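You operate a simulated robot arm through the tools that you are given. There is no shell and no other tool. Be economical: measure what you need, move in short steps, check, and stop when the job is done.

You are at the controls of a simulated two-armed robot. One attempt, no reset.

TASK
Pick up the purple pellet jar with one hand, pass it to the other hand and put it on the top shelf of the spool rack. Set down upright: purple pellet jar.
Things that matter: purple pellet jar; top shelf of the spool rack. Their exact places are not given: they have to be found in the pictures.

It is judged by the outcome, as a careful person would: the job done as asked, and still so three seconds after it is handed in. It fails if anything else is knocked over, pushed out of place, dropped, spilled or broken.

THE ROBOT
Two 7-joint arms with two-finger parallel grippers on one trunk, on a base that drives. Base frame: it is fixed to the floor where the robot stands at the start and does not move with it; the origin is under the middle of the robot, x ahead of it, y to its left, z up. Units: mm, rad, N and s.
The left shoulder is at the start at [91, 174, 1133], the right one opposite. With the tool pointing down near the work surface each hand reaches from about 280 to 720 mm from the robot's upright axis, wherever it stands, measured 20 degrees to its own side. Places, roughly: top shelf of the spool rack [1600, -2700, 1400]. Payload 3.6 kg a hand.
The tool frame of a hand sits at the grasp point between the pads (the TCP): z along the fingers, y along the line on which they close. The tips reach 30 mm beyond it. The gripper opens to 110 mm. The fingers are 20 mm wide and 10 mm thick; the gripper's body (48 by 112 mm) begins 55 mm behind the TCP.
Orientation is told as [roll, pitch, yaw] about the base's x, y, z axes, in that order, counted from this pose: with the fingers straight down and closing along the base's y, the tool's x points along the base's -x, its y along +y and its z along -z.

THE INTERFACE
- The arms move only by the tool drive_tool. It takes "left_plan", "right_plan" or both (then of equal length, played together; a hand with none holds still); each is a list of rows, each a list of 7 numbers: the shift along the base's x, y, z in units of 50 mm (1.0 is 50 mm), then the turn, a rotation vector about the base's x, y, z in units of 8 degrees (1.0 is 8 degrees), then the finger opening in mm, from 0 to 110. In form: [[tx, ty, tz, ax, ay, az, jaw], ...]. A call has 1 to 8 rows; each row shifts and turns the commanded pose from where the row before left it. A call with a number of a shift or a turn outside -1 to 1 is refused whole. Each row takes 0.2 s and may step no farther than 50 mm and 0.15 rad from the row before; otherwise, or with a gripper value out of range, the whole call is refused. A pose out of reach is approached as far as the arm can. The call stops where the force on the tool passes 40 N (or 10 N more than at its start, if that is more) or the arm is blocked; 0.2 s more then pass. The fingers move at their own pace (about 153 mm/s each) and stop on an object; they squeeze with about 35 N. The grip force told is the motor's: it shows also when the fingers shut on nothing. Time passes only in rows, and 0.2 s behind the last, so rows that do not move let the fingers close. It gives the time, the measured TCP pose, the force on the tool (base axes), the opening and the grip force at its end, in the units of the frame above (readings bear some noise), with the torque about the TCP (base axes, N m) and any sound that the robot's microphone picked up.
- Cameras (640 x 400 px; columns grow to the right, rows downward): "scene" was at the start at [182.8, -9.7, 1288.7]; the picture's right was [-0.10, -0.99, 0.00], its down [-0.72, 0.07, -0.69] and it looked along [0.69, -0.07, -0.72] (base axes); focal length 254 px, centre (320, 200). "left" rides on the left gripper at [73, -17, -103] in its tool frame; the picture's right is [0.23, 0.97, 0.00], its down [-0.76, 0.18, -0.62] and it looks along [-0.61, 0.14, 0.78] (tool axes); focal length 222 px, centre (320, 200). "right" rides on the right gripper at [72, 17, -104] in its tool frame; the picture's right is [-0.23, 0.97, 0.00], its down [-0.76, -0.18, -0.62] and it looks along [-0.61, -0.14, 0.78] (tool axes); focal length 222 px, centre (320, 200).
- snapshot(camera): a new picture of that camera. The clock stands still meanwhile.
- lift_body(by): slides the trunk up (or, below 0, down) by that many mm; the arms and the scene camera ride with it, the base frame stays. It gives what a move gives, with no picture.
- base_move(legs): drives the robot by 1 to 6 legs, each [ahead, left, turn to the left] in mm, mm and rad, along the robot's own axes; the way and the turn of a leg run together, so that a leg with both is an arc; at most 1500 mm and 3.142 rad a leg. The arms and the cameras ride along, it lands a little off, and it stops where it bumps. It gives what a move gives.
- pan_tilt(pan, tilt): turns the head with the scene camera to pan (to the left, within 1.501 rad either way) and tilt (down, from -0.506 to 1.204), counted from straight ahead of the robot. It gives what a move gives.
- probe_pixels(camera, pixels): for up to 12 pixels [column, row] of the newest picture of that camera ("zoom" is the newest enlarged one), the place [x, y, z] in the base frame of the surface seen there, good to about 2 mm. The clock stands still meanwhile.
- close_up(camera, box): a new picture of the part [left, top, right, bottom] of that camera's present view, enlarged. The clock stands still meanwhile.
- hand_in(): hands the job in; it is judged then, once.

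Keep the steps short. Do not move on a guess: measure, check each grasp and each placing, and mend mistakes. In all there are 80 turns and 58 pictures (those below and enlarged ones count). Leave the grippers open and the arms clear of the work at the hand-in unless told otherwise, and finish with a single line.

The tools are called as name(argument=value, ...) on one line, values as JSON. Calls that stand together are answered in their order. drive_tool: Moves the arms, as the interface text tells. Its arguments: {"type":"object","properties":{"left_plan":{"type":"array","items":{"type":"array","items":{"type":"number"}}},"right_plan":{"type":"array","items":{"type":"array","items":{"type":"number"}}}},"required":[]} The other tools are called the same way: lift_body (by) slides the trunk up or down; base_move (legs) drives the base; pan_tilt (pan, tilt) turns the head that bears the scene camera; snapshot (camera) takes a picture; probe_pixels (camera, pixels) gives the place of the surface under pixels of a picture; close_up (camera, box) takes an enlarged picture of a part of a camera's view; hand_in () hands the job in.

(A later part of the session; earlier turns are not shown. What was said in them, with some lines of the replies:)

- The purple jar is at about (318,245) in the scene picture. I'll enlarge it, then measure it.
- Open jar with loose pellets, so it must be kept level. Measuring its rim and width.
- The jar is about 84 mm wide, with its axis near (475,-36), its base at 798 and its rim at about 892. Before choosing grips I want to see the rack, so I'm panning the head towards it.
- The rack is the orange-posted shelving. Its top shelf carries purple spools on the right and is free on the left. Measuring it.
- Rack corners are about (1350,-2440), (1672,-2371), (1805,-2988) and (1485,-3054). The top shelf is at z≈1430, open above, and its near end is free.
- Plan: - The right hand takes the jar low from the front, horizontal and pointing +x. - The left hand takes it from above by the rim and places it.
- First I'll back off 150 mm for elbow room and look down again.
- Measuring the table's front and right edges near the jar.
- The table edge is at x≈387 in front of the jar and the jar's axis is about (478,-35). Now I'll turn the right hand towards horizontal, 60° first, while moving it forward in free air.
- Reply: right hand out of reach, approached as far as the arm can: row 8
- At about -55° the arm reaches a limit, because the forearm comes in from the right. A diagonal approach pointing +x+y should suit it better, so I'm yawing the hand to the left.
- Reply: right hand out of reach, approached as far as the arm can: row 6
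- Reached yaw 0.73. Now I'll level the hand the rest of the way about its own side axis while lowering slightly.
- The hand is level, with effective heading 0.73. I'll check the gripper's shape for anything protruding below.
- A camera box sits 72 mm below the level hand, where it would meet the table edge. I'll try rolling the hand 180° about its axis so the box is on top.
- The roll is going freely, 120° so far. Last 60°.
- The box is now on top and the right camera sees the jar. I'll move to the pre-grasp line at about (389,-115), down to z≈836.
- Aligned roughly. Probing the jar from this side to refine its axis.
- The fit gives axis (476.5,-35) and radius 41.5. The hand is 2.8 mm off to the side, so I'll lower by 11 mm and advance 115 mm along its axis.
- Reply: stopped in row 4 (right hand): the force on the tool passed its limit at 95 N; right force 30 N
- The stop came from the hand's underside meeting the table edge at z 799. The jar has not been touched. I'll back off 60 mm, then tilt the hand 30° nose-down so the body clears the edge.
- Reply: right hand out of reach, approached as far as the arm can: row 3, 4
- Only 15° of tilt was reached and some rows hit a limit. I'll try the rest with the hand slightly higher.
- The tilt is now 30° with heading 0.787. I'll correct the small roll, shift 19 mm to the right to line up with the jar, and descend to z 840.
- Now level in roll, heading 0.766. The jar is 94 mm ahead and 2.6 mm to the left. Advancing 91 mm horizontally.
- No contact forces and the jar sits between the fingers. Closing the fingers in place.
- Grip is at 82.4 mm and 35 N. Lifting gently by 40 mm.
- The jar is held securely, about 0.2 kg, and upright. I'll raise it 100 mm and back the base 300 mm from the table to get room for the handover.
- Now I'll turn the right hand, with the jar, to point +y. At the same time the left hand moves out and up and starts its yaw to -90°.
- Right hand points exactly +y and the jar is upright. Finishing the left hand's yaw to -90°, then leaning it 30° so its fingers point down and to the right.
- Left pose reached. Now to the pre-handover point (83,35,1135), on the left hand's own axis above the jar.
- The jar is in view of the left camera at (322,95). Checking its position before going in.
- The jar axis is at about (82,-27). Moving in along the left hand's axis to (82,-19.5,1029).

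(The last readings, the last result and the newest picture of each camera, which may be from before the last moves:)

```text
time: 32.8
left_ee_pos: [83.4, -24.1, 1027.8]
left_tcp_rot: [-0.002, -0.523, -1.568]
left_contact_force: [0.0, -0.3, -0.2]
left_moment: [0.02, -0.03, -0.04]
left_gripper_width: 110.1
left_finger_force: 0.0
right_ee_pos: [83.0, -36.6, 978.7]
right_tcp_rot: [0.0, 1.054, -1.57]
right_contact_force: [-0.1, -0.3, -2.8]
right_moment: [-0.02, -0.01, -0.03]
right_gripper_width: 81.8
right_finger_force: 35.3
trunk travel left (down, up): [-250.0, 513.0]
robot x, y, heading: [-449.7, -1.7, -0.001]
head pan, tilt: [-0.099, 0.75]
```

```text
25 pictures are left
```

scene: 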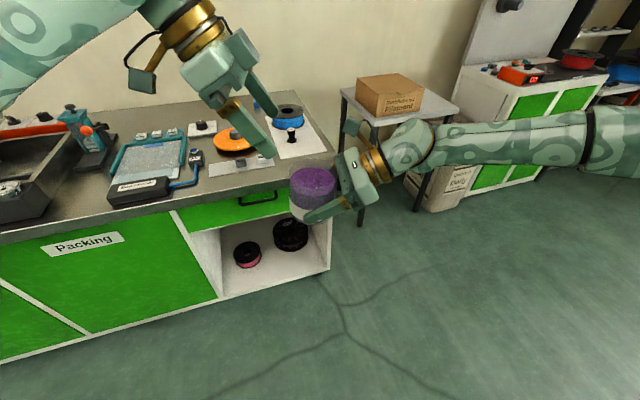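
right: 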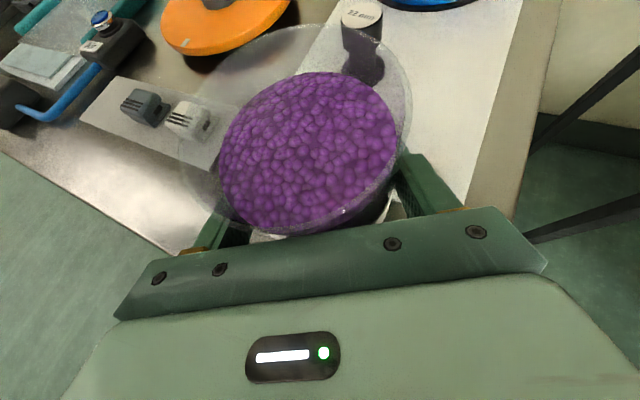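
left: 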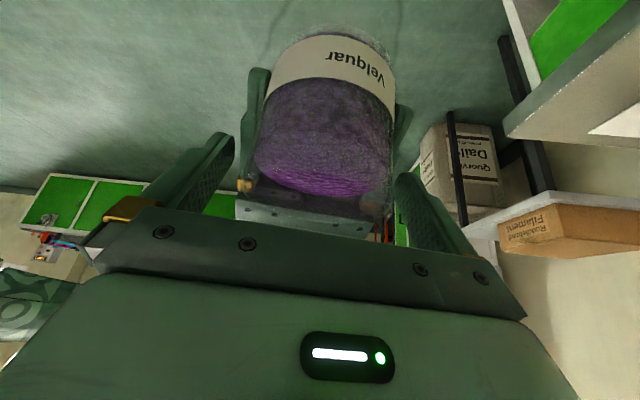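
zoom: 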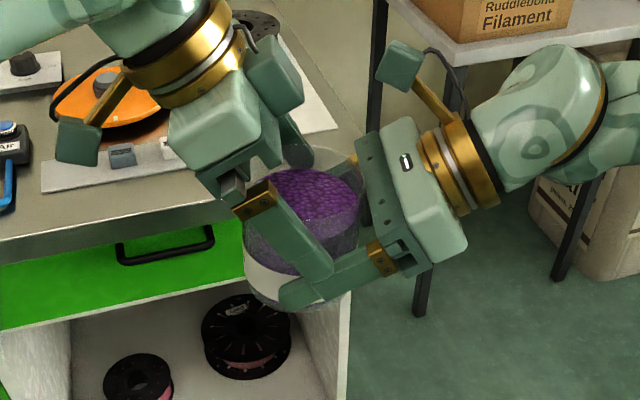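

In position with no contact. Closing the left fingers on the upper part of the jar while the right hand still holds it.

drive_tool(left_plan=[[0, 0, 0, 0, 0, 0, 70], [0, 0, 0, 0, 0, 0, 70], [0, 0, 0, 0, 0, 0, 70], [0, 0, 0, 0, 0, 0, 70]])

close_up(camera="scene", box=[220, 100, 420, 260])

```text
time: 33.8
left_ee_pos: [81.8, -24.0, 1027.9]
left_tcp_rot: [-0.003, -0.523, -1.569]
left_contact_force: [-5.7, -1.9, 0.2]
left_moment: [0.09, -0.1, 0.31]
left_gripper_width: 82.7
left_finger_force: 35.3
right_ee_pos: [84.1, -37.2, 979.3]
right_tcp_rot: [-0.001, 1.056, -1.571]
right_contact_force: [5.3, 1.8, -2.8]
right_moment: [-0.16, 0.39, -0.4]
right_gripper_width: 81.8
right_finger_force: 34.9
trunk travel left (down, up): [-250.0, 513.0]
robot x, y, heading: [-450.8, -2.1, -0.0]
head pan, tilt: [-0.099, 0.75]
```

```text
2.50 times, centred on (320, 180) of scene
```

zoom: 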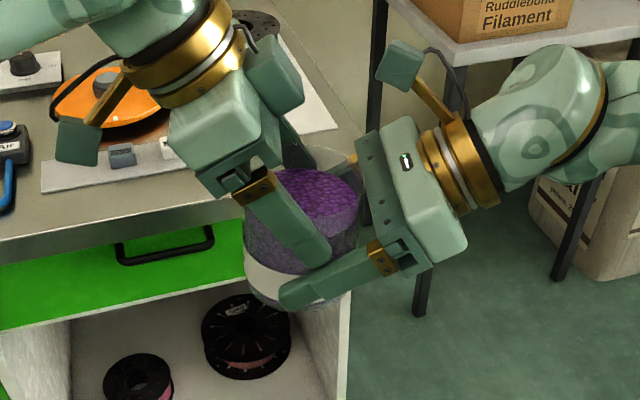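

Both hands hold the jar, the left at 82.7 mm and 35 N. Now opening the right hand only.

drive_tool(right_plan=[[0, 0, 0, 0, 0, 0, 95], [0, 0, 0, 0, 0, 0, 110], [0, 0, 0, 0, 0, 0, 110]])

close_up(camera="scene", box=[220, 100, 420, 260])

```text
time: 34.6
left_ee_pos: [83.1, -24.6, 1027.3]
left_tcp_rot: [-0.004, -0.525, -1.566]
left_contact_force: [0.7, -1.3, 0.1]
left_moment: [0.02, 0.01, 0.01]
left_gripper_width: 82.9
left_finger_force: 35.0
right_ee_pos: [82.2, -37.5, 978.0]
right_tcp_rot: [-0.001, 1.054, -1.568]
right_contact_force: [0.3, -0.1, -0.2]
right_moment: [-0.01, 0.0, -0.01]
right_gripper_width: 110.1
right_finger_force: 0.0
trunk travel left (down, up): [-250.0, 513.0]
robot x, y, heading: [-451.2, 5.0, -0.003]
head pan, tilt: [-0.099, 0.75]
```

```text
2.50 times, centred on (320, 180) of scene
```

zoom: 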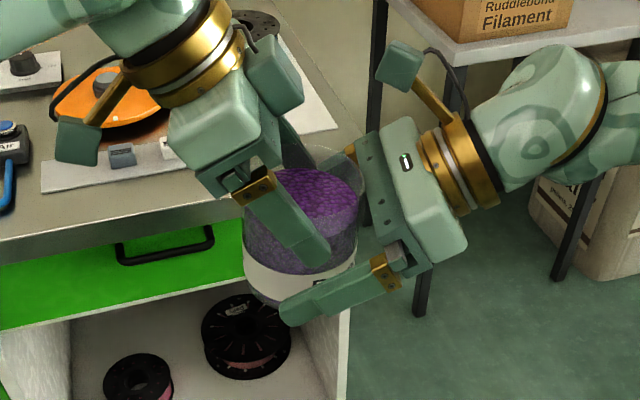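

The left hand holds the jar alone. Withdrawing the right hand straight back in -y.

drive_tool(right_plan=[[0, -0.4, 0, 0, 0, 0, 110], [0, -0.6, 0, 0, 0, 0, 110], [0, -0.8, 0, 0, 0, 0, 110], [0, -0.8, 0, 0, 0, 0, 110], [0, -0.8, 0, 0, 0, 0, 110], [0, 0, 0, 0, 0, 0, 110]])

snapshot(camera="scene")

```text
time: 36.0
left_ee_pos: [81.8, -24.7, 1027.7]
left_tcp_rot: [-0.001, -0.525, -1.567]
left_contact_force: [1.3, 0.7, 0.5]
left_moment: [0.05, 0.01, 0.0]
left_gripper_width: 82.6
left_finger_force: 34.8
right_ee_pos: [85.1, -206.8, 977.8]
right_tcp_rot: [-0.001, 1.055, -1.569]
right_contact_force: [0.0, 0.1, 0.9]
right_moment: [0.02, -0.01, 0.02]
right_gripper_width: 109.9
right_finger_force: 0.1
trunk travel left (down, up): [-250.0, 513.0]
robot x, y, heading: [-447.1, 1.9, -0.002]
head pan, tilt: [-0.099, 0.75]
```

```text
22 pictures are left
```

scene: 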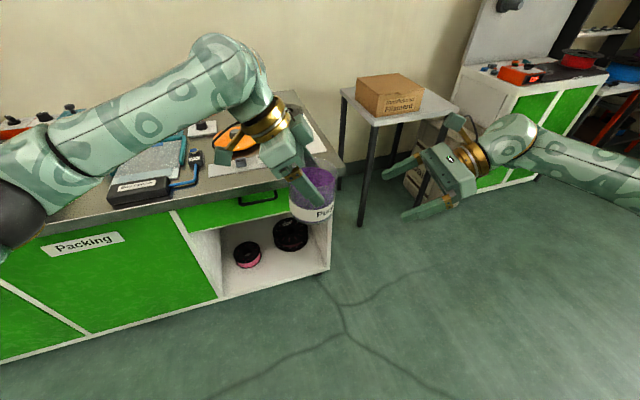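

The handover worked: the jar hangs in the left hand and the right is empty. Next the left hand turns about the vertical so it leans back toward the robot (jar stays upright), and the right hand pulls back.

drive_tool(left_plan=[[0, 0.2, 0, 0, 0, 0.9375, 70], [0, 0.2, 0, 0, 0, 0.9375, 70], [0, 0.2, 0, 0, 0, 0.9375, 70], [0, 0.2, 0, 0, 0, 0.9375, 70], [0, 0.2, 0, 0, 0, 0.9375, 70], [0, 0.2, 0, 0, 0, 0.9375, 70]], right_plan=[[-0.3, -0.1, 0, 0, 0, 0, 110], [-0.3, -0.1, 0, 0, 0, 0, 110], [-0.3, -0.1, 0, 0, 0, 0, 110], [-0.3, -0.1, 0, 0, 0, 0, 110], [-0.3, -0.1, 0, 0, 0, 0, 110], [0, 0, 0, 0, 0, 0, 110]])

drive_tool(left_plan=[[0, 0.2, 0, 0, 0, 0.9375, 70], [0, 0.2, 0, 0, 0, 0.9375, 70], [0, 0.2, 0, 0, 0, 0.9375, 70], [0, 0.2, 0, 0, 0, 0.9375, 70], [0, 0.2, 0, 0, 0, 0.9375, 70], [0, 0.2, 0, 0, 0, 0.9375, 70]])

snapshot(camera="scene")

```text
time: 37.4
left_ee_pos: [83.5, 37.6, 1028.6]
left_tcp_rot: [-0.003, -0.523, -0.78]
left_contact_force: [-0.1, -0.1, -0.1]
left_moment: [0.03, 0.04, 0.03]
left_gripper_width: 82.7
left_finger_force: 34.8
right_ee_pos: [8.9, -233.1, 977.8]
right_tcp_rot: [0.001, 1.055, -1.569]
right_contact_force: [-0.8, 0.7, 0.1]
right_moment: [0.03, 0.01, 0.02]
right_gripper_width: 110.1
right_finger_force: 0.2
trunk travel left (down, up): [-250.0, 513.0]
robot x, y, heading: [-447.0, -0.2, -0.007]
head pan, tilt: [-0.099, 0.75]
```

```text
time: 38.8
left_ee_pos: [83.8, 96.1, 1026.3]
left_tcp_rot: [-0.002, -0.521, 0.004]
left_contact_force: [0.2, -0.2, 0.0]
left_moment: [0.01, 0.02, 0.04]
left_gripper_width: 82.6
left_finger_force: 35.2
right_ee_pos: [9.0, -233.0, 978.3]
right_tcp_rot: [0.0, 1.055, -1.569]
right_contact_force: [0.7, 0.2, -0.2]
right_moment: [0.0, -0.02, -0.01]
right_gripper_width: 110.4
right_finger_force: 0.1
trunk travel left (down, up): [-250.0, 513.0]
robot x, y, heading: [-450.7, -0.2, -0.001]
head pan, tilt: [-0.099, 0.75]
```

```text
21 pictures are left
```

scene: 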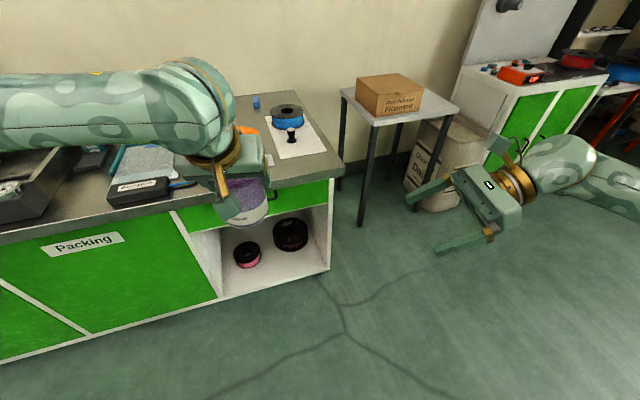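

Jar upright, left rel. pose good. Raising the trunk 500 mm and looking to the right to plan the drive.

lift_body(by=500)

pan_tilt(pan=-1.0, tilt=0.4)

snapshot(camera="scene")

```text
refused: 500 is not a number from -400 to 400
```

```text
time: 40.0
left_ee_pos: [82.6, 97.5, 1028.2]
left_tcp_rot: [-0.004, -0.521, 0.002]
left_contact_force: [-0.1, -0.5, 0.1]
left_moment: [-0.02, 0.02, 0.0]
left_gripper_width: 82.9
left_finger_force: 34.9
right_ee_pos: [9.2, -233.8, 979.4]
right_tcp_rot: [0.001, 1.056, -1.57]
right_contact_force: [0.2, 0.0, -0.2]
right_moment: [0.03, 0.0, -0.02]
right_gripper_width: 109.9
right_finger_force: 0.1
trunk travel left (down, up): [-250.0, 513.0]
robot x, y, heading: [-454.1, -0.1, 0.001]
head pan, tilt: [-1.0, 0.4]
```

```text
20 pictures are left
```

scene: 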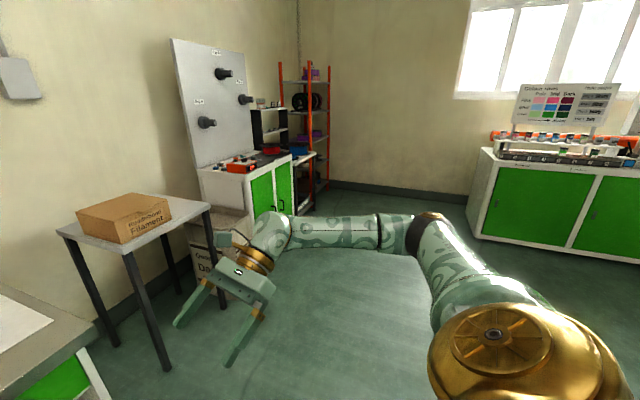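

Probing obstacle positions along the way and the elbow's extent.

probe_pixels(camera="scene", pixels=[[432, 217], [165, 368], [252, 185], [290, 158], [313, 155], [318, 195], [327, 185], [468, 228], [484, 152], [575, 252], [300, 209], [245, 298]])

lift_body(by=400)

```text
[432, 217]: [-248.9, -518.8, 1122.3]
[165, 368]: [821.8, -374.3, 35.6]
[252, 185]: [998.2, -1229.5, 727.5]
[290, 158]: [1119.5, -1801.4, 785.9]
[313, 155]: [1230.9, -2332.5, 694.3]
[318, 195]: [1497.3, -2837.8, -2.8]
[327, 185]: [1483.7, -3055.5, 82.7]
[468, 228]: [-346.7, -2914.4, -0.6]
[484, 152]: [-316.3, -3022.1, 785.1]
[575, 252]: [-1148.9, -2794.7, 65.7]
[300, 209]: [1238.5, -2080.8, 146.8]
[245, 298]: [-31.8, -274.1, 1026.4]
```

```text
time: 43.9
left_ee_pos: [84.1, 96.5, 1426.4]
left_tcp_rot: [0.0, -0.523, 0.002]
left_contact_force: [-0.7, 0.4, -2.6]
left_moment: [-0.02, 0.01, -0.01]
left_gripper_width: 82.7
left_finger_force: 35.4
right_ee_pos: [7.9, -232.0, 1378.8]
right_tcp_rot: [0.0, 1.054, -1.569]
right_contact_force: [0.1, -1.0, 0.3]
right_moment: [-0.02, 0.0, -0.02]
right_gripper_width: 110.0
right_finger_force: 0.2
trunk travel left (down, up): [-650.0, 113.0]
robot x, y, heading: [-452.1, -2.1, -0.006]
head pan, tilt: [-1.0, 0.4]
```

The floor between x≈-200 and x≈1000 is free. The bench at the right starts at x<-317, y<-2800, and the cabinet fronts run from (998,-1230) to (1231,-2332). I'll drive right 2000 mm, then ahead 900 mm, and look again.

base_move(legs=[[0, -1000, 0], [0, -1000, 0], [900, 0, 0]])

pan_tilt(pan=-0.6, tilt=0.35)

snapshot(camera="scene")

```text
time: 58.3
left_ee_pos: [1003.8, -1918.2, 1429.3]
left_tcp_rot: [-0.003, -0.523, 0.001]
left_contact_force: [0.2, 0.3, -1.6]
left_moment: [0.0, 0.01, 0.0]
left_gripper_width: 82.7
left_finger_force: 35.1
right_ee_pos: [928.1, -2247.1, 1379.1]
right_tcp_rot: [0.001, 1.056, -1.568]
right_contact_force: [-0.4, -0.2, 0.3]
right_moment: [-0.03, 0.02, -0.05]
right_gripper_width: 110.0
right_finger_force: 0.1
trunk travel left (down, up): [-650.0, 113.0]
robot x, y, heading: [473.1, -2014.1, -0.002]
head pan, tilt: [-1.0, 0.4]
```

```text
time: 59.1
left_ee_pos: [1003.2, -1917.6, 1427.6]
left_tcp_rot: [-0.001, -0.522, 0.003]
left_contact_force: [0.0, -0.1, -2.7]
left_moment: [-0.01, 0.02, -0.03]
left_gripper_width: 82.9
left_finger_force: 35.1
right_ee_pos: [929.6, -2247.1, 1379.1]
right_tcp_rot: [0.0, 1.054, -1.569]
right_contact_force: [-0.2, 0.0, -0.5]
right_moment: [0.0, 0.01, -0.01]
right_gripper_width: 110.2
right_finger_force: 0.2
trunk travel left (down, up): [-650.0, 113.0]
robot x, y, heading: [467.9, -2010.8, 0.002]
head pan, tilt: [-0.6, 0.351]
```

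```text
19 pictures are left
```

scene: 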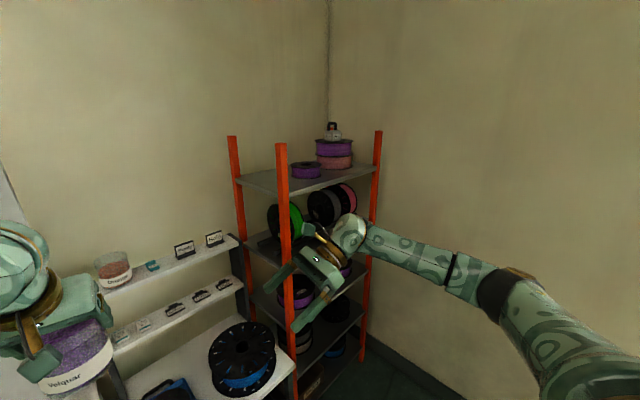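

Now the top shelf is well visible: one low spool at (306,170), a stack at (335,155), and free space to the left. Zooming in.

close_up(camera="scene", box=[215, 110, 395, 222])

probe_pixels(camera="scene", pixels=[[232, 138], [281, 146], [378, 134], [243, 179], [270, 176], [270, 187], [300, 186], [306, 163], [290, 172], [322, 172], [450, 150], [362, 174]])

```text
3.56 times, centred on (305, 166) of scene
```

zoom: 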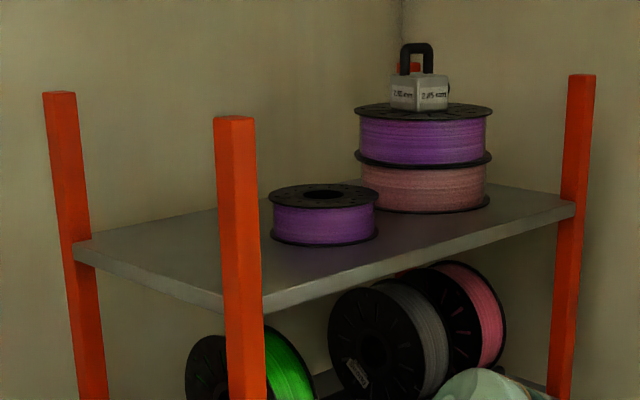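

```text
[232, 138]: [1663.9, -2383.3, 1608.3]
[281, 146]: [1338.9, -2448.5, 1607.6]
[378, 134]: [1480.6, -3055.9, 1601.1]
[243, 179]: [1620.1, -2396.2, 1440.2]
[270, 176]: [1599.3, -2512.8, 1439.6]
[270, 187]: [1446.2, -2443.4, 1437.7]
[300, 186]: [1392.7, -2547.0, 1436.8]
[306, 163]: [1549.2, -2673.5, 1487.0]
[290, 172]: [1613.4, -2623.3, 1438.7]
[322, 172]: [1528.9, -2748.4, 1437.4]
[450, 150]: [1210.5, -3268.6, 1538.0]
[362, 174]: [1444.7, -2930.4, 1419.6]
```

The shelf is at z≈1438. The front-left area around (1460,-2530) is free, between the post at (1340,-2448) and the spool near (1550,-2680). The left forearm may pass over that post (top at 1608), so I'm checking its height, and probing the spool's outline.

probe_pixels(camera="zoom", pixels=[[273, 215], [376, 205], [323, 240], [290, 190], [345, 188], [420, 210], [245, 130], [236, 122]])

pan_tilt(pan=0.5, tilt=0.4)

snapshot(camera="scene")

```text
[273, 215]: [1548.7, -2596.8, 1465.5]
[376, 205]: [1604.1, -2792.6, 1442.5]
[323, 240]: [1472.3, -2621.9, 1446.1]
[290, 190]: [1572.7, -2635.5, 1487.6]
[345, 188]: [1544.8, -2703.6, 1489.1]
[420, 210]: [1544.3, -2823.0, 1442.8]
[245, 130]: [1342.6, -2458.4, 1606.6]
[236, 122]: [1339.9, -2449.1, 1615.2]
```

```text
time: 60.5
left_ee_pos: [1003.9, -1917.8, 1427.1]
left_tcp_rot: [-0.004, -0.522, 0.002]
left_contact_force: [0.1, -0.4, -2.9]
left_moment: [0.02, 0.01, 0.01]
left_gripper_width: 82.9
left_finger_force: 34.5
right_ee_pos: [928.2, -2246.9, 1379.7]
right_tcp_rot: [0.001, 1.057, -1.569]
right_contact_force: [-1.1, -0.1, 0.7]
right_moment: [-0.01, -0.02, 0.0]
right_gripper_width: 110.0
right_finger_force: 0.0
trunk travel left (down, up): [-650.0, 113.0]
robot x, y, heading: [471.6, -2015.1, -0.005]
head pan, tilt: [0.499, 0.4]
```

```text
17 pictures are left
```

scene: 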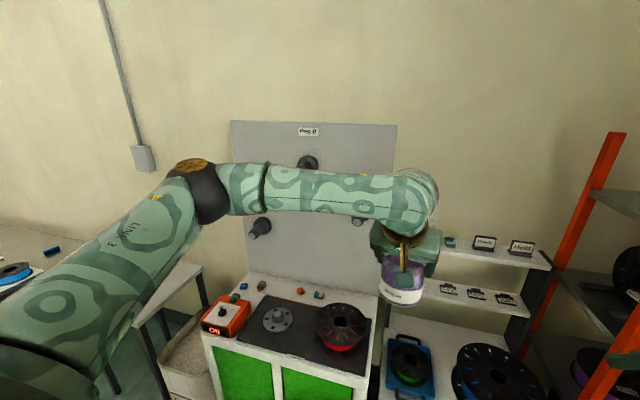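

probe_pixels(camera="scene", pixels=[[300, 205], [360, 212], [300, 190], [240, 205], [360, 190], [200, 215], [190, 165], [410, 225], [400, 290], [400, 297]])

```text
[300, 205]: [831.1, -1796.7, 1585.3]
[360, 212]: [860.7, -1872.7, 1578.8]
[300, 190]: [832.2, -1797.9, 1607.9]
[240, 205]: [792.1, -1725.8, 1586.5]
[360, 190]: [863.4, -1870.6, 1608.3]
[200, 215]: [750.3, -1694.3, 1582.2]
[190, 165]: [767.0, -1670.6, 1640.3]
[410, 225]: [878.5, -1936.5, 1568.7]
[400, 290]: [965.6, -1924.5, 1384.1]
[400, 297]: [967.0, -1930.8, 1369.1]
```

Forearm underside is about 140 mm above the TCP, so at placing it is near 1665, above the post top at 1615. The right hand would come close to the rack's front, so I'll pull it back 160 mm, lift the left hand 50 mm, and raise the trunk 100 mm.

drive_tool(left_plan=[[0, 0, 0.3, 0, 0, 0, 70], [0, 0, 0.4, 0, 0, 0, 70], [0, 0, 0.3, 0, 0, 0, 70], [0, 0, 0, 0, 0, 0, 70], [0, 0, 0, 0, 0, 0, 70]], right_plan=[[-0.6, 0.1, 0, 0, 0, 0, 110], [-0.6, 0.1, 0, 0, 0, 0, 110], [-0.6, 0.1, 0, 0, 0, 0, 110], [-0.6, 0.1, 0, 0, 0, 0, 110], [-0.6, 0.1, 0, 0, 0, 0, 110]])

lift_body(by=100)

pan_tilt(pan=-0.9, tilt=0.5)

snapshot(camera="scene")

```text
time: 61.7
left_ee_pos: [1001.9, -1917.4, 1477.9]
left_tcp_rot: [-0.003, -0.525, 0.002]
left_contact_force: [-0.4, 0.1, -2.5]
left_moment: [-0.01, 0.02, 0.02]
left_gripper_width: 82.8
left_finger_force: 35.4
right_ee_pos: [778.5, -2222.6, 1380.9]
right_tcp_rot: [0.003, 1.057, -1.569]
right_contact_force: [-0.6, 0.0, -0.1]
right_moment: [0.01, 0.01, -0.02]
right_gripper_width: 110.1
right_finger_force: 0.1
trunk travel left (down, up): [-650.0, 113.0]
robot x, y, heading: [469.4, -2013.0, -0.002]
head pan, tilt: [0.499, 0.4]
```

```text
time: 63.0
left_ee_pos: [1003.4, -1918.5, 1576.7]
left_tcp_rot: [-0.003, -0.522, 0.002]
left_contact_force: [0.0, -0.8, -3.0]
left_moment: [-0.04, 0.01, 0.0]
left_gripper_width: 82.6
left_finger_force: 34.8
right_ee_pos: [778.3, -2221.8, 1478.4]
right_tcp_rot: [-0.001, 1.055, -1.571]
right_contact_force: [0.6, 0.1, 0.7]
right_moment: [0.0, -0.02, -0.01]
right_gripper_width: 109.8
right_finger_force: 0.0
trunk travel left (down, up): [-750.0, 13.0]
robot x, y, heading: [469.2, -2015.2, 0.002]
head pan, tilt: [0.499, 0.4]
```

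```text
time: 64.5
left_ee_pos: [1004.1, -1918.8, 1578.2]
left_tcp_rot: [-0.003, -0.521, 0.003]
left_contact_force: [0.1, -1.0, -2.8]
left_moment: [0.02, 0.0, 0.0]
left_gripper_width: 82.8
left_finger_force: 34.5
right_ee_pos: [779.2, -2221.0, 1478.1]
right_tcp_rot: [0.0, 1.054, -1.568]
right_contact_force: [1.3, 0.9, 0.4]
right_moment: [0.01, 0.0, -0.02]
right_gripper_width: 109.9
right_finger_force: 0.1
trunk travel left (down, up): [-750.0, 13.0]
robot x, y, heading: [467.6, -2014.3, -0.001]
head pan, tilt: [-0.901, 0.499]
```

```text
16 pictures are left
```

scene: 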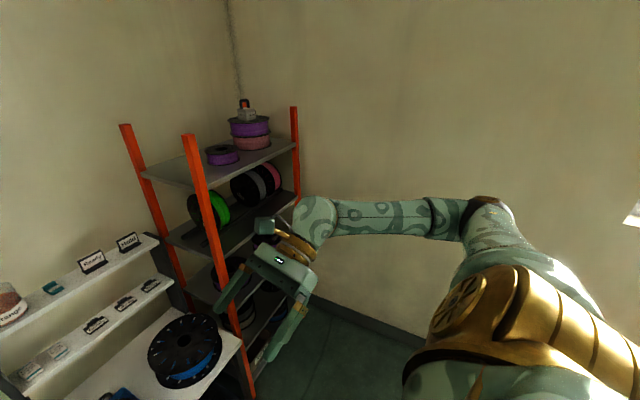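

probe_pixels(camera="scene", pixels=[[480, 198], [497, 203], [455, 225], [240, 342], [232, 370], [380, 320], [335, 225]])

```text
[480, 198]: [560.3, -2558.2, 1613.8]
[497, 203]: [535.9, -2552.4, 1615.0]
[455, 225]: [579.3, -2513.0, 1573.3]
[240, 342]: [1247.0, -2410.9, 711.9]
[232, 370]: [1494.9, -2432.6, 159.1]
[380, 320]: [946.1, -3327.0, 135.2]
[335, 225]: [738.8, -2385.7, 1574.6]
```

Elbow is at most 580 mm to the robot's right, so it keeps about 50–70 mm from the wall (y≈-3270) at my planned stand (895,-2637). Driving right first.

base_move(legs=[[0, -623, 0]])

snapshot(camera="scene")

```text
time: 68.0
left_ee_pos: [1002.6, -2535.9, 1576.9]
left_tcp_rot: [-0.001, -0.523, -0.004]
left_contact_force: [0.3, 0.4, -3.1]
left_moment: [0.02, 0.01, -0.03]
left_gripper_width: 82.7
left_finger_force: 35.2
right_ee_pos: [774.5, -2837.7, 1478.3]
right_tcp_rot: [-0.001, 1.054, -1.576]
right_contact_force: [0.4, -0.3, -0.4]
right_moment: [0.0, 0.0, -0.04]
right_gripper_width: 110.1
right_finger_force: 0.0
trunk travel left (down, up): [-750.0, 13.0]
robot x, y, heading: [469.2, -2629.5, -0.005]
head pan, tilt: [-0.901, 0.499]
```

```text
15 pictures are left
```

scene: 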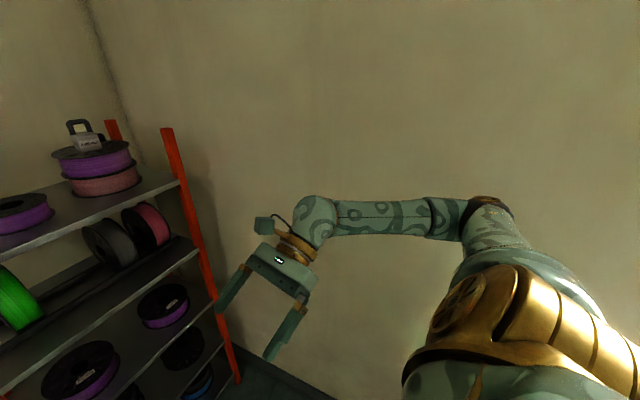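

Landed at y -2630 with the TCP at y -2536. Ahead 330 mm first, with the head turned to the shelf.

base_move(legs=[[330, 0, 0]])

pan_tilt(pan=0.1, tilt=0.5)

snapshot(camera="scene")

```text
time: 70.2
left_ee_pos: [1330.6, -2536.0, 1578.6]
left_tcp_rot: [-0.001, -0.525, 0.0]
left_contact_force: [-0.1, 0.2, -2.7]
left_moment: [-0.06, -0.02, 0.02]
left_gripper_width: 82.9
left_finger_force: 35.1
right_ee_pos: [1104.6, -2840.1, 1479.7]
right_tcp_rot: [0.002, 1.057, -1.571]
right_contact_force: [-1.7, -0.2, 0.1]
right_moment: [0.01, -0.01, 0.02]
right_gripper_width: 110.1
right_finger_force: 0.1
trunk travel left (down, up): [-750.0, 13.0]
robot x, y, heading: [802.1, -2632.9, -0.005]
head pan, tilt: [-0.901, 0.499]
```

```text
time: 71.5
left_ee_pos: [1332.6, -2537.3, 1577.6]
left_tcp_rot: [-0.002, -0.521, -0.002]
left_contact_force: [0.1, -0.3, -1.9]
left_moment: [-0.01, -0.02, 0.0]
left_gripper_width: 82.6
left_finger_force: 35.3
right_ee_pos: [1105.6, -2839.7, 1479.4]
right_tcp_rot: [0.0, 1.055, -1.572]
right_contact_force: [0.9, -0.1, 0.5]
right_moment: [0.0, 0.03, -0.01]
right_gripper_width: 109.7
right_finger_force: 0.0
trunk travel left (down, up): [-750.0, 13.0]
robot x, y, heading: [797.1, -2630.1, -0.006]
head pan, tilt: [0.099, 0.499]
```

```text
14 pictures are left
```

scene: 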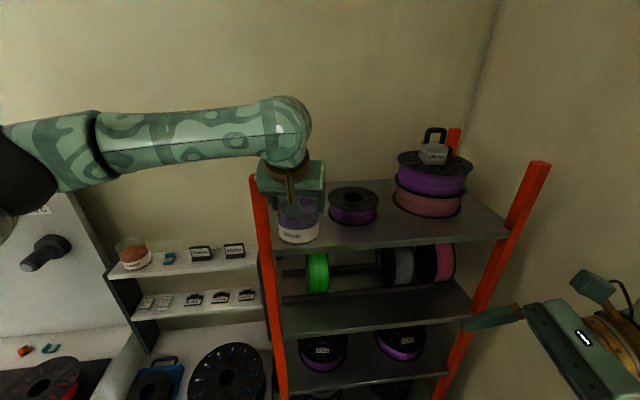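

The path is clear, with the forearm well above the left post. Ahead 80 mm more with the base.

base_move(legs=[[80, 0, 0]])

close_up(camera="scene", box=[220, 130, 420, 255])

```text
time: 72.5
left_ee_pos: [1395.7, -2539.0, 1582.7]
left_tcp_rot: [-0.001, -0.532, -0.004]
left_contact_force: [-1.3, -0.4, -2.1]
left_moment: [0.01, 0.01, 0.0]
left_gripper_width: 82.5
left_finger_force: 35.3
right_ee_pos: [1170.0, -2840.1, 1481.9]
right_tcp_rot: [0.018, 1.054, -1.557]
right_contact_force: [-1.0, 0.0, 0.2]
right_moment: [-0.02, -0.05, -0.05]
right_gripper_width: 110.1
right_finger_force: 0.0
trunk travel left (down, up): [-750.0, 13.0]
robot x, y, heading: [878.1, -2628.4, -0.007]
head pan, tilt: [0.099, 0.499]
```

```text
3.20 times, centred on (320, 192) of scene
```

zoom: 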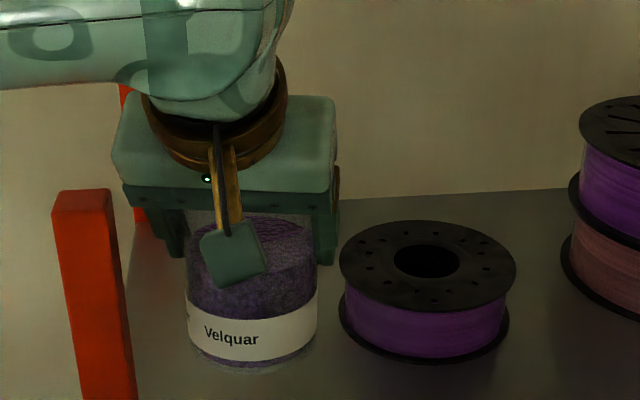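

Base at 878. The arms may still be settling, so I'll wait a row and read, without moving.

drive_tool(left_plan=[[0, 0, 0, 0, 0, 0, 70], [0, 0, 0, 0, 0, 0, 70]])

snapshot(camera="left")

```text
time: 73.1
left_ee_pos: [1403.8, -2538.4, 1580.5]
left_tcp_rot: [-0.003, -0.527, -0.005]
left_contact_force: [-0.9, 0.6, -2.5]
left_moment: [0.0, -0.02, -0.02]
left_gripper_width: 82.7
left_finger_force: 35.5
right_ee_pos: [1177.6, -2841.0, 1480.6]
right_tcp_rot: [0.007, 1.054, -1.569]
right_contact_force: [-1.0, -0.2, 0.1]
right_moment: [-0.02, -0.02, -0.05]
right_gripper_width: 110.1
right_finger_force: 0.0
trunk travel left (down, up): [-750.0, 13.0]
robot x, y, heading: [878.2, -2628.7, -0.005]
head pan, tilt: [0.099, 0.499]
```

```text
12 pictures are left
```

left: 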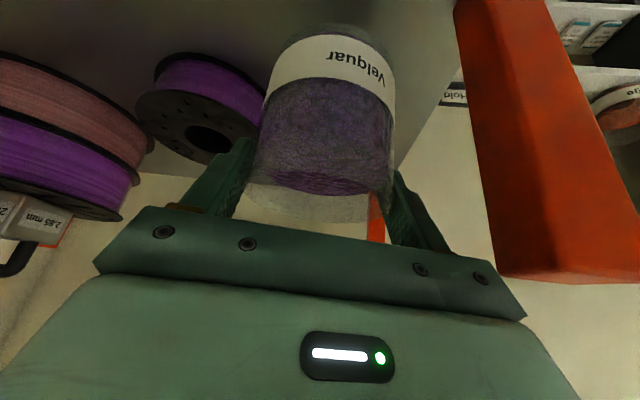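

Clear of the post and spool. Moving 46 mm further in, then lowering to about 8 mm above the shelf.

drive_tool(left_plan=[[0.46, -0.02, 0, 0, 0, 0, 70], [0.46, -0.02, 0, 0, 0, 0, 70], [0, 0, -0.3, 0, 0, 0, 70], [0, 0, -0.3, 0, 0, 0, 70], [0, 0, -0.3, 0, 0, 0, 70], [0, 0, 0, 0, 0, 0, 70]])

close_up(camera="scene", box=[220, 130, 420, 255])

```text
time: 74.5
left_ee_pos: [1456.4, -2540.1, 1531.8]
left_tcp_rot: [-0.002, -0.522, -0.004]
left_contact_force: [-0.5, 0.1, -2.6]
left_moment: [0.0, 0.02, -0.02]
left_gripper_width: 82.5
left_finger_force: 34.3
right_ee_pos: [1184.2, -2840.4, 1479.0]
right_tcp_rot: [-0.001, 1.053, -1.575]
right_contact_force: [0.0, 0.1, 0.4]
right_moment: [0.01, 0.0, 0.01]
right_gripper_width: 110.2
right_finger_force: 0.1
trunk travel left (down, up): [-750.0, 13.0]
robot x, y, heading: [877.4, -2630.2, -0.005]
head pan, tilt: [0.099, 0.499]
```

```text
3.20 times, centred on (320, 192) of scene
```

zoom: 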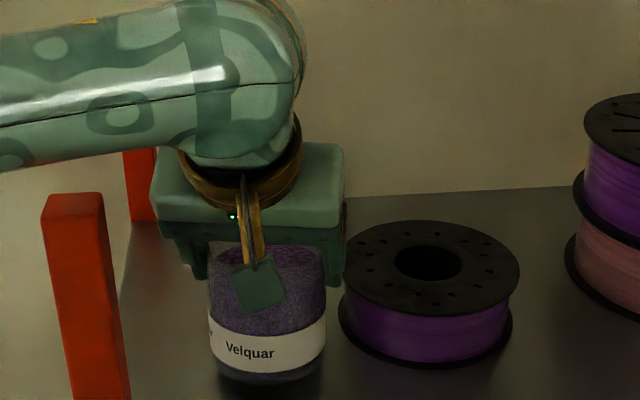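

Close to the shelf. Checking the jar's place against the spool and the shelf edge.

probe_pixels(camera="zoom", pixels=[[267, 355], [267, 376], [267, 396], [213, 345], [325, 340], [342, 300], [345, 325], [180, 380]])

drive_tool(left_plan=[[0, 0, -0.05, 0, 0, 0, 70], [0, 0, 0, 0, 0, 0, 70]])

```text
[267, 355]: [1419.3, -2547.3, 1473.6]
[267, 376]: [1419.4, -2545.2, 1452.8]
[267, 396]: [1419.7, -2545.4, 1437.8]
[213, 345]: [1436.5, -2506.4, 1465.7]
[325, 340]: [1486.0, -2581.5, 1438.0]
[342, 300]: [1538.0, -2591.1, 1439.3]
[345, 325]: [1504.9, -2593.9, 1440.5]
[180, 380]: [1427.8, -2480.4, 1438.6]
```

```text
time: 75.1
left_ee_pos: [1456.6, -2539.3, 1530.6]
left_tcp_rot: [-0.002, -0.523, -0.004]
left_contact_force: [0.3, 0.3, -2.9]
left_moment: [-0.04, 0.03, 0.01]
left_gripper_width: 82.7
left_finger_force: 35.2
right_ee_pos: [1183.3, -2840.1, 1478.2]
right_tcp_rot: [-0.002, 1.055, -1.576]
right_contact_force: [-0.7, -0.5, 0.3]
right_moment: [0.01, -0.01, 0.01]
right_gripper_width: 109.9
right_finger_force: 0.1
trunk travel left (down, up): [-750.0, 13.0]
robot x, y, heading: [877.0, -2630.4, -0.003]
head pan, tilt: [0.099, 0.499]
```

Jar centre is about (1461,-2540) with good margins. Lowering in 1.5 mm steps until the weight comes off.

drive_tool(left_plan=[[0, 0, -0.03, 0, 0, 0, 70], [0, 0, -0.03, 0, 0, 0, 70], [0, 0, 0, 0, 0, 0, 70]])

```text
time: 75.9
left_ee_pos: [1457.0, -2540.7, 1527.6]
left_tcp_rot: [-0.003, -0.524, -0.005]
left_contact_force: [-0.3, 0.3, -2.0]
left_moment: [-0.01, -0.05, 0.01]
left_gripper_width: 82.5
left_finger_force: 35.3
right_ee_pos: [1183.1, -2839.3, 1477.8]
right_tcp_rot: [-0.002, 1.055, -1.574]
right_contact_force: [0.2, 0.4, -0.3]
right_moment: [-0.01, 0.0, 0.02]
right_gripper_width: 109.9
right_finger_force: 0.1
trunk travel left (down, up): [-750.0, 13.0]
robot x, y, heading: [877.1, -2631.9, -0.008]
head pan, tilt: [0.099, 0.499]
```

drive_tool(left_plan=[[0, 0, -0.03, 0, 0, 0, 70], [0, 0, -0.02, 0, 0, 0, 70], [0, 0, 0, 0, 0, 0, 70]])

```text
time: 76.7
left_ee_pos: [1456.3, -2541.6, 1527.1]
left_tcp_rot: [-0.001, -0.528, -0.004]
left_contact_force: [3.2, -1.1, 9.4]
left_moment: [-0.16, -0.68, -0.05]
left_gripper_width: 82.6
left_finger_force: 34.5
right_ee_pos: [1183.7, -2841.3, 1479.3]
right_tcp_rot: [-0.001, 1.055, -1.574]
right_contact_force: [-0.3, -0.1, -0.9]
right_moment: [-0.04, -0.01, 0.02]
right_gripper_width: 110.2
right_finger_force: 0.0
trunk travel left (down, up): [-750.0, 13.0]
robot x, y, heading: [874.0, -2633.4, -0.009]
head pan, tilt: [0.099, 0.499]
```

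The shelf is carrying the jar, with 9 N upward. I'll ease off 0.7 mm and open the fingers.

drive_tool(left_plan=[[0, 0, 0.015, 0, 0, 0, 70], [0, 0, 0, 0, 0, 0, 90], [0, 0, 0, 0, 0, 0, 106], [0, 0, 0, 0, 0, 0, 106]])

close_up(camera="scene", box=[220, 130, 420, 255])

snapshot(camera="left")

```text
time: 77.7
left_ee_pos: [1456.9, -2539.8, 1527.2]
left_tcp_rot: [-0.002, -0.524, -0.003]
left_contact_force: [0.3, 0.3, -0.7]
left_moment: [0.03, 0.03, 0.03]
left_gripper_width: 105.9
left_finger_force: 0.1
right_ee_pos: [1182.5, -2839.9, 1479.0]
right_tcp_rot: [-0.003, 1.055, -1.575]
right_contact_force: [-0.4, -0.5, 0.1]
right_moment: [-0.01, 0.02, -0.02]
right_gripper_width: 109.9
right_finger_force: 0.0
trunk travel left (down, up): [-750.0, 13.0]
robot x, y, heading: [877.3, -2630.1, -0.006]
head pan, tilt: [0.099, 0.499]
```

```text
3.20 times, centred on (320, 192) of scene
```

zoom: 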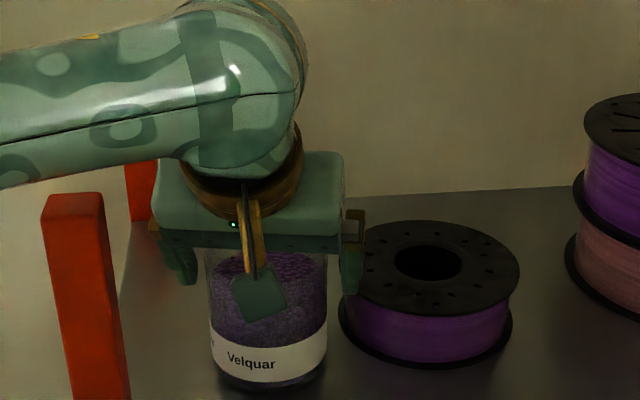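

```text
9 pictures are left
```

left: 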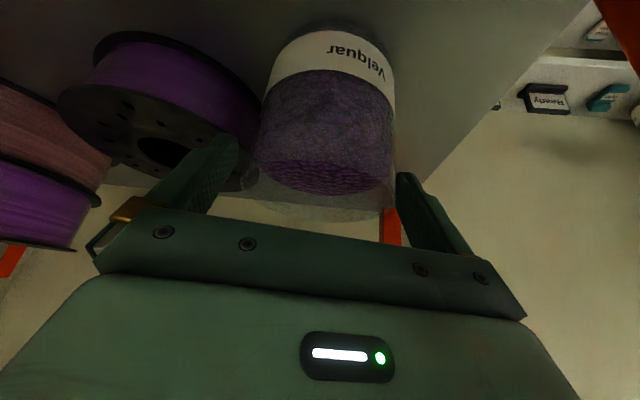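

The jar is free and standing. Withdrawing the left hand up and back along its own axis.

drive_tool(left_plan=[[-0.2, 0, 0.346, 0, 0, 0, 106], [-0.3, 0, 0.52, 0, 0, 0, 106], [-0.4, 0, 0.69, 0, 0, 0, 106], [-0.3, 0, 0.52, 0, 0, 0, 106], [0, 0, 0, 0, 0, 0, 106]])

close_up(camera="scene", box=[220, 130, 420, 255])

```text
time: 78.9
left_ee_pos: [1395.4, -2542.4, 1629.4]
left_tcp_rot: [-0.002, -0.525, -0.004]
left_contact_force: [-0.1, 0.1, 0.0]
left_moment: [-0.03, 0.0, 0.02]
left_gripper_width: 106.0
left_finger_force: 0.1
right_ee_pos: [1184.0, -2840.7, 1477.9]
right_tcp_rot: [-0.001, 1.054, -1.575]
right_contact_force: [0.8, 0.4, -0.7]
right_moment: [0.0, -0.03, 0.03]
right_gripper_width: 109.9
right_finger_force: 0.0
trunk travel left (down, up): [-750.0, 13.0]
robot x, y, heading: [878.4, -2632.6, -0.008]
head pan, tilt: [0.099, 0.499]
```

```text
3.20 times, centred on (320, 192) of scene
```

zoom: 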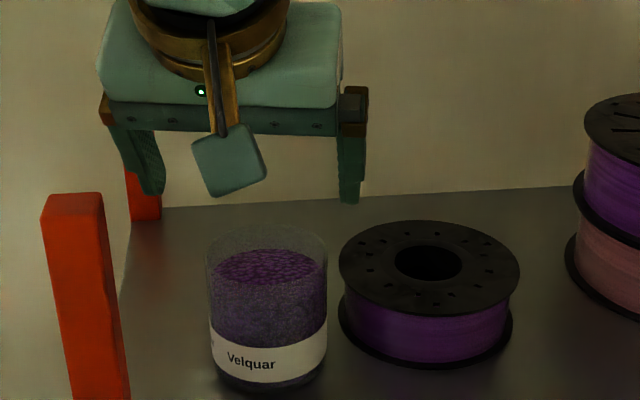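

The jar stands upright and the hand is above the rim. Backing the base away to clear both arms.

base_move(legs=[[-350, 0, 0]])

snapshot(camera="scene")

```text
time: 81.2
left_ee_pos: [1042.9, -2536.7, 1628.4]
left_tcp_rot: [-0.002, -0.522, 0.006]
left_contact_force: [0.3, 0.6, 0.1]
left_moment: [-0.03, 0.01, -0.02]
left_gripper_width: 105.8
left_finger_force: 0.0
right_ee_pos: [831.1, -2838.6, 1478.8]
right_tcp_rot: [-0.004, 1.053, -1.568]
right_contact_force: [0.4, -0.1, 0.2]
right_moment: [-0.02, 0.02, 0.0]
right_gripper_width: 110.0
right_finger_force: 0.0
trunk travel left (down, up): [-750.0, 13.0]
robot x, y, heading: [524.6, -2632.0, 0.003]
head pan, tilt: [0.099, 0.499]
```

```text
7 pictures are left
```

scene: 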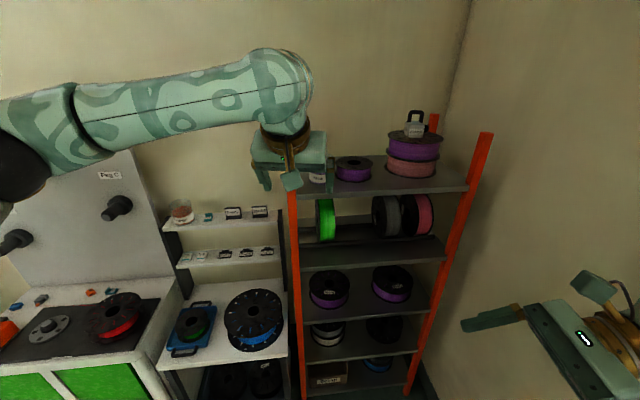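

Everything is in place and both arms are clear with grippers open. Handing in.

hand_in()

```text
The job is handed in.
```

The purple pellet jar went from the right hand to the left and now stands upright on the top shelf of the spool rack; nothing else was moved.
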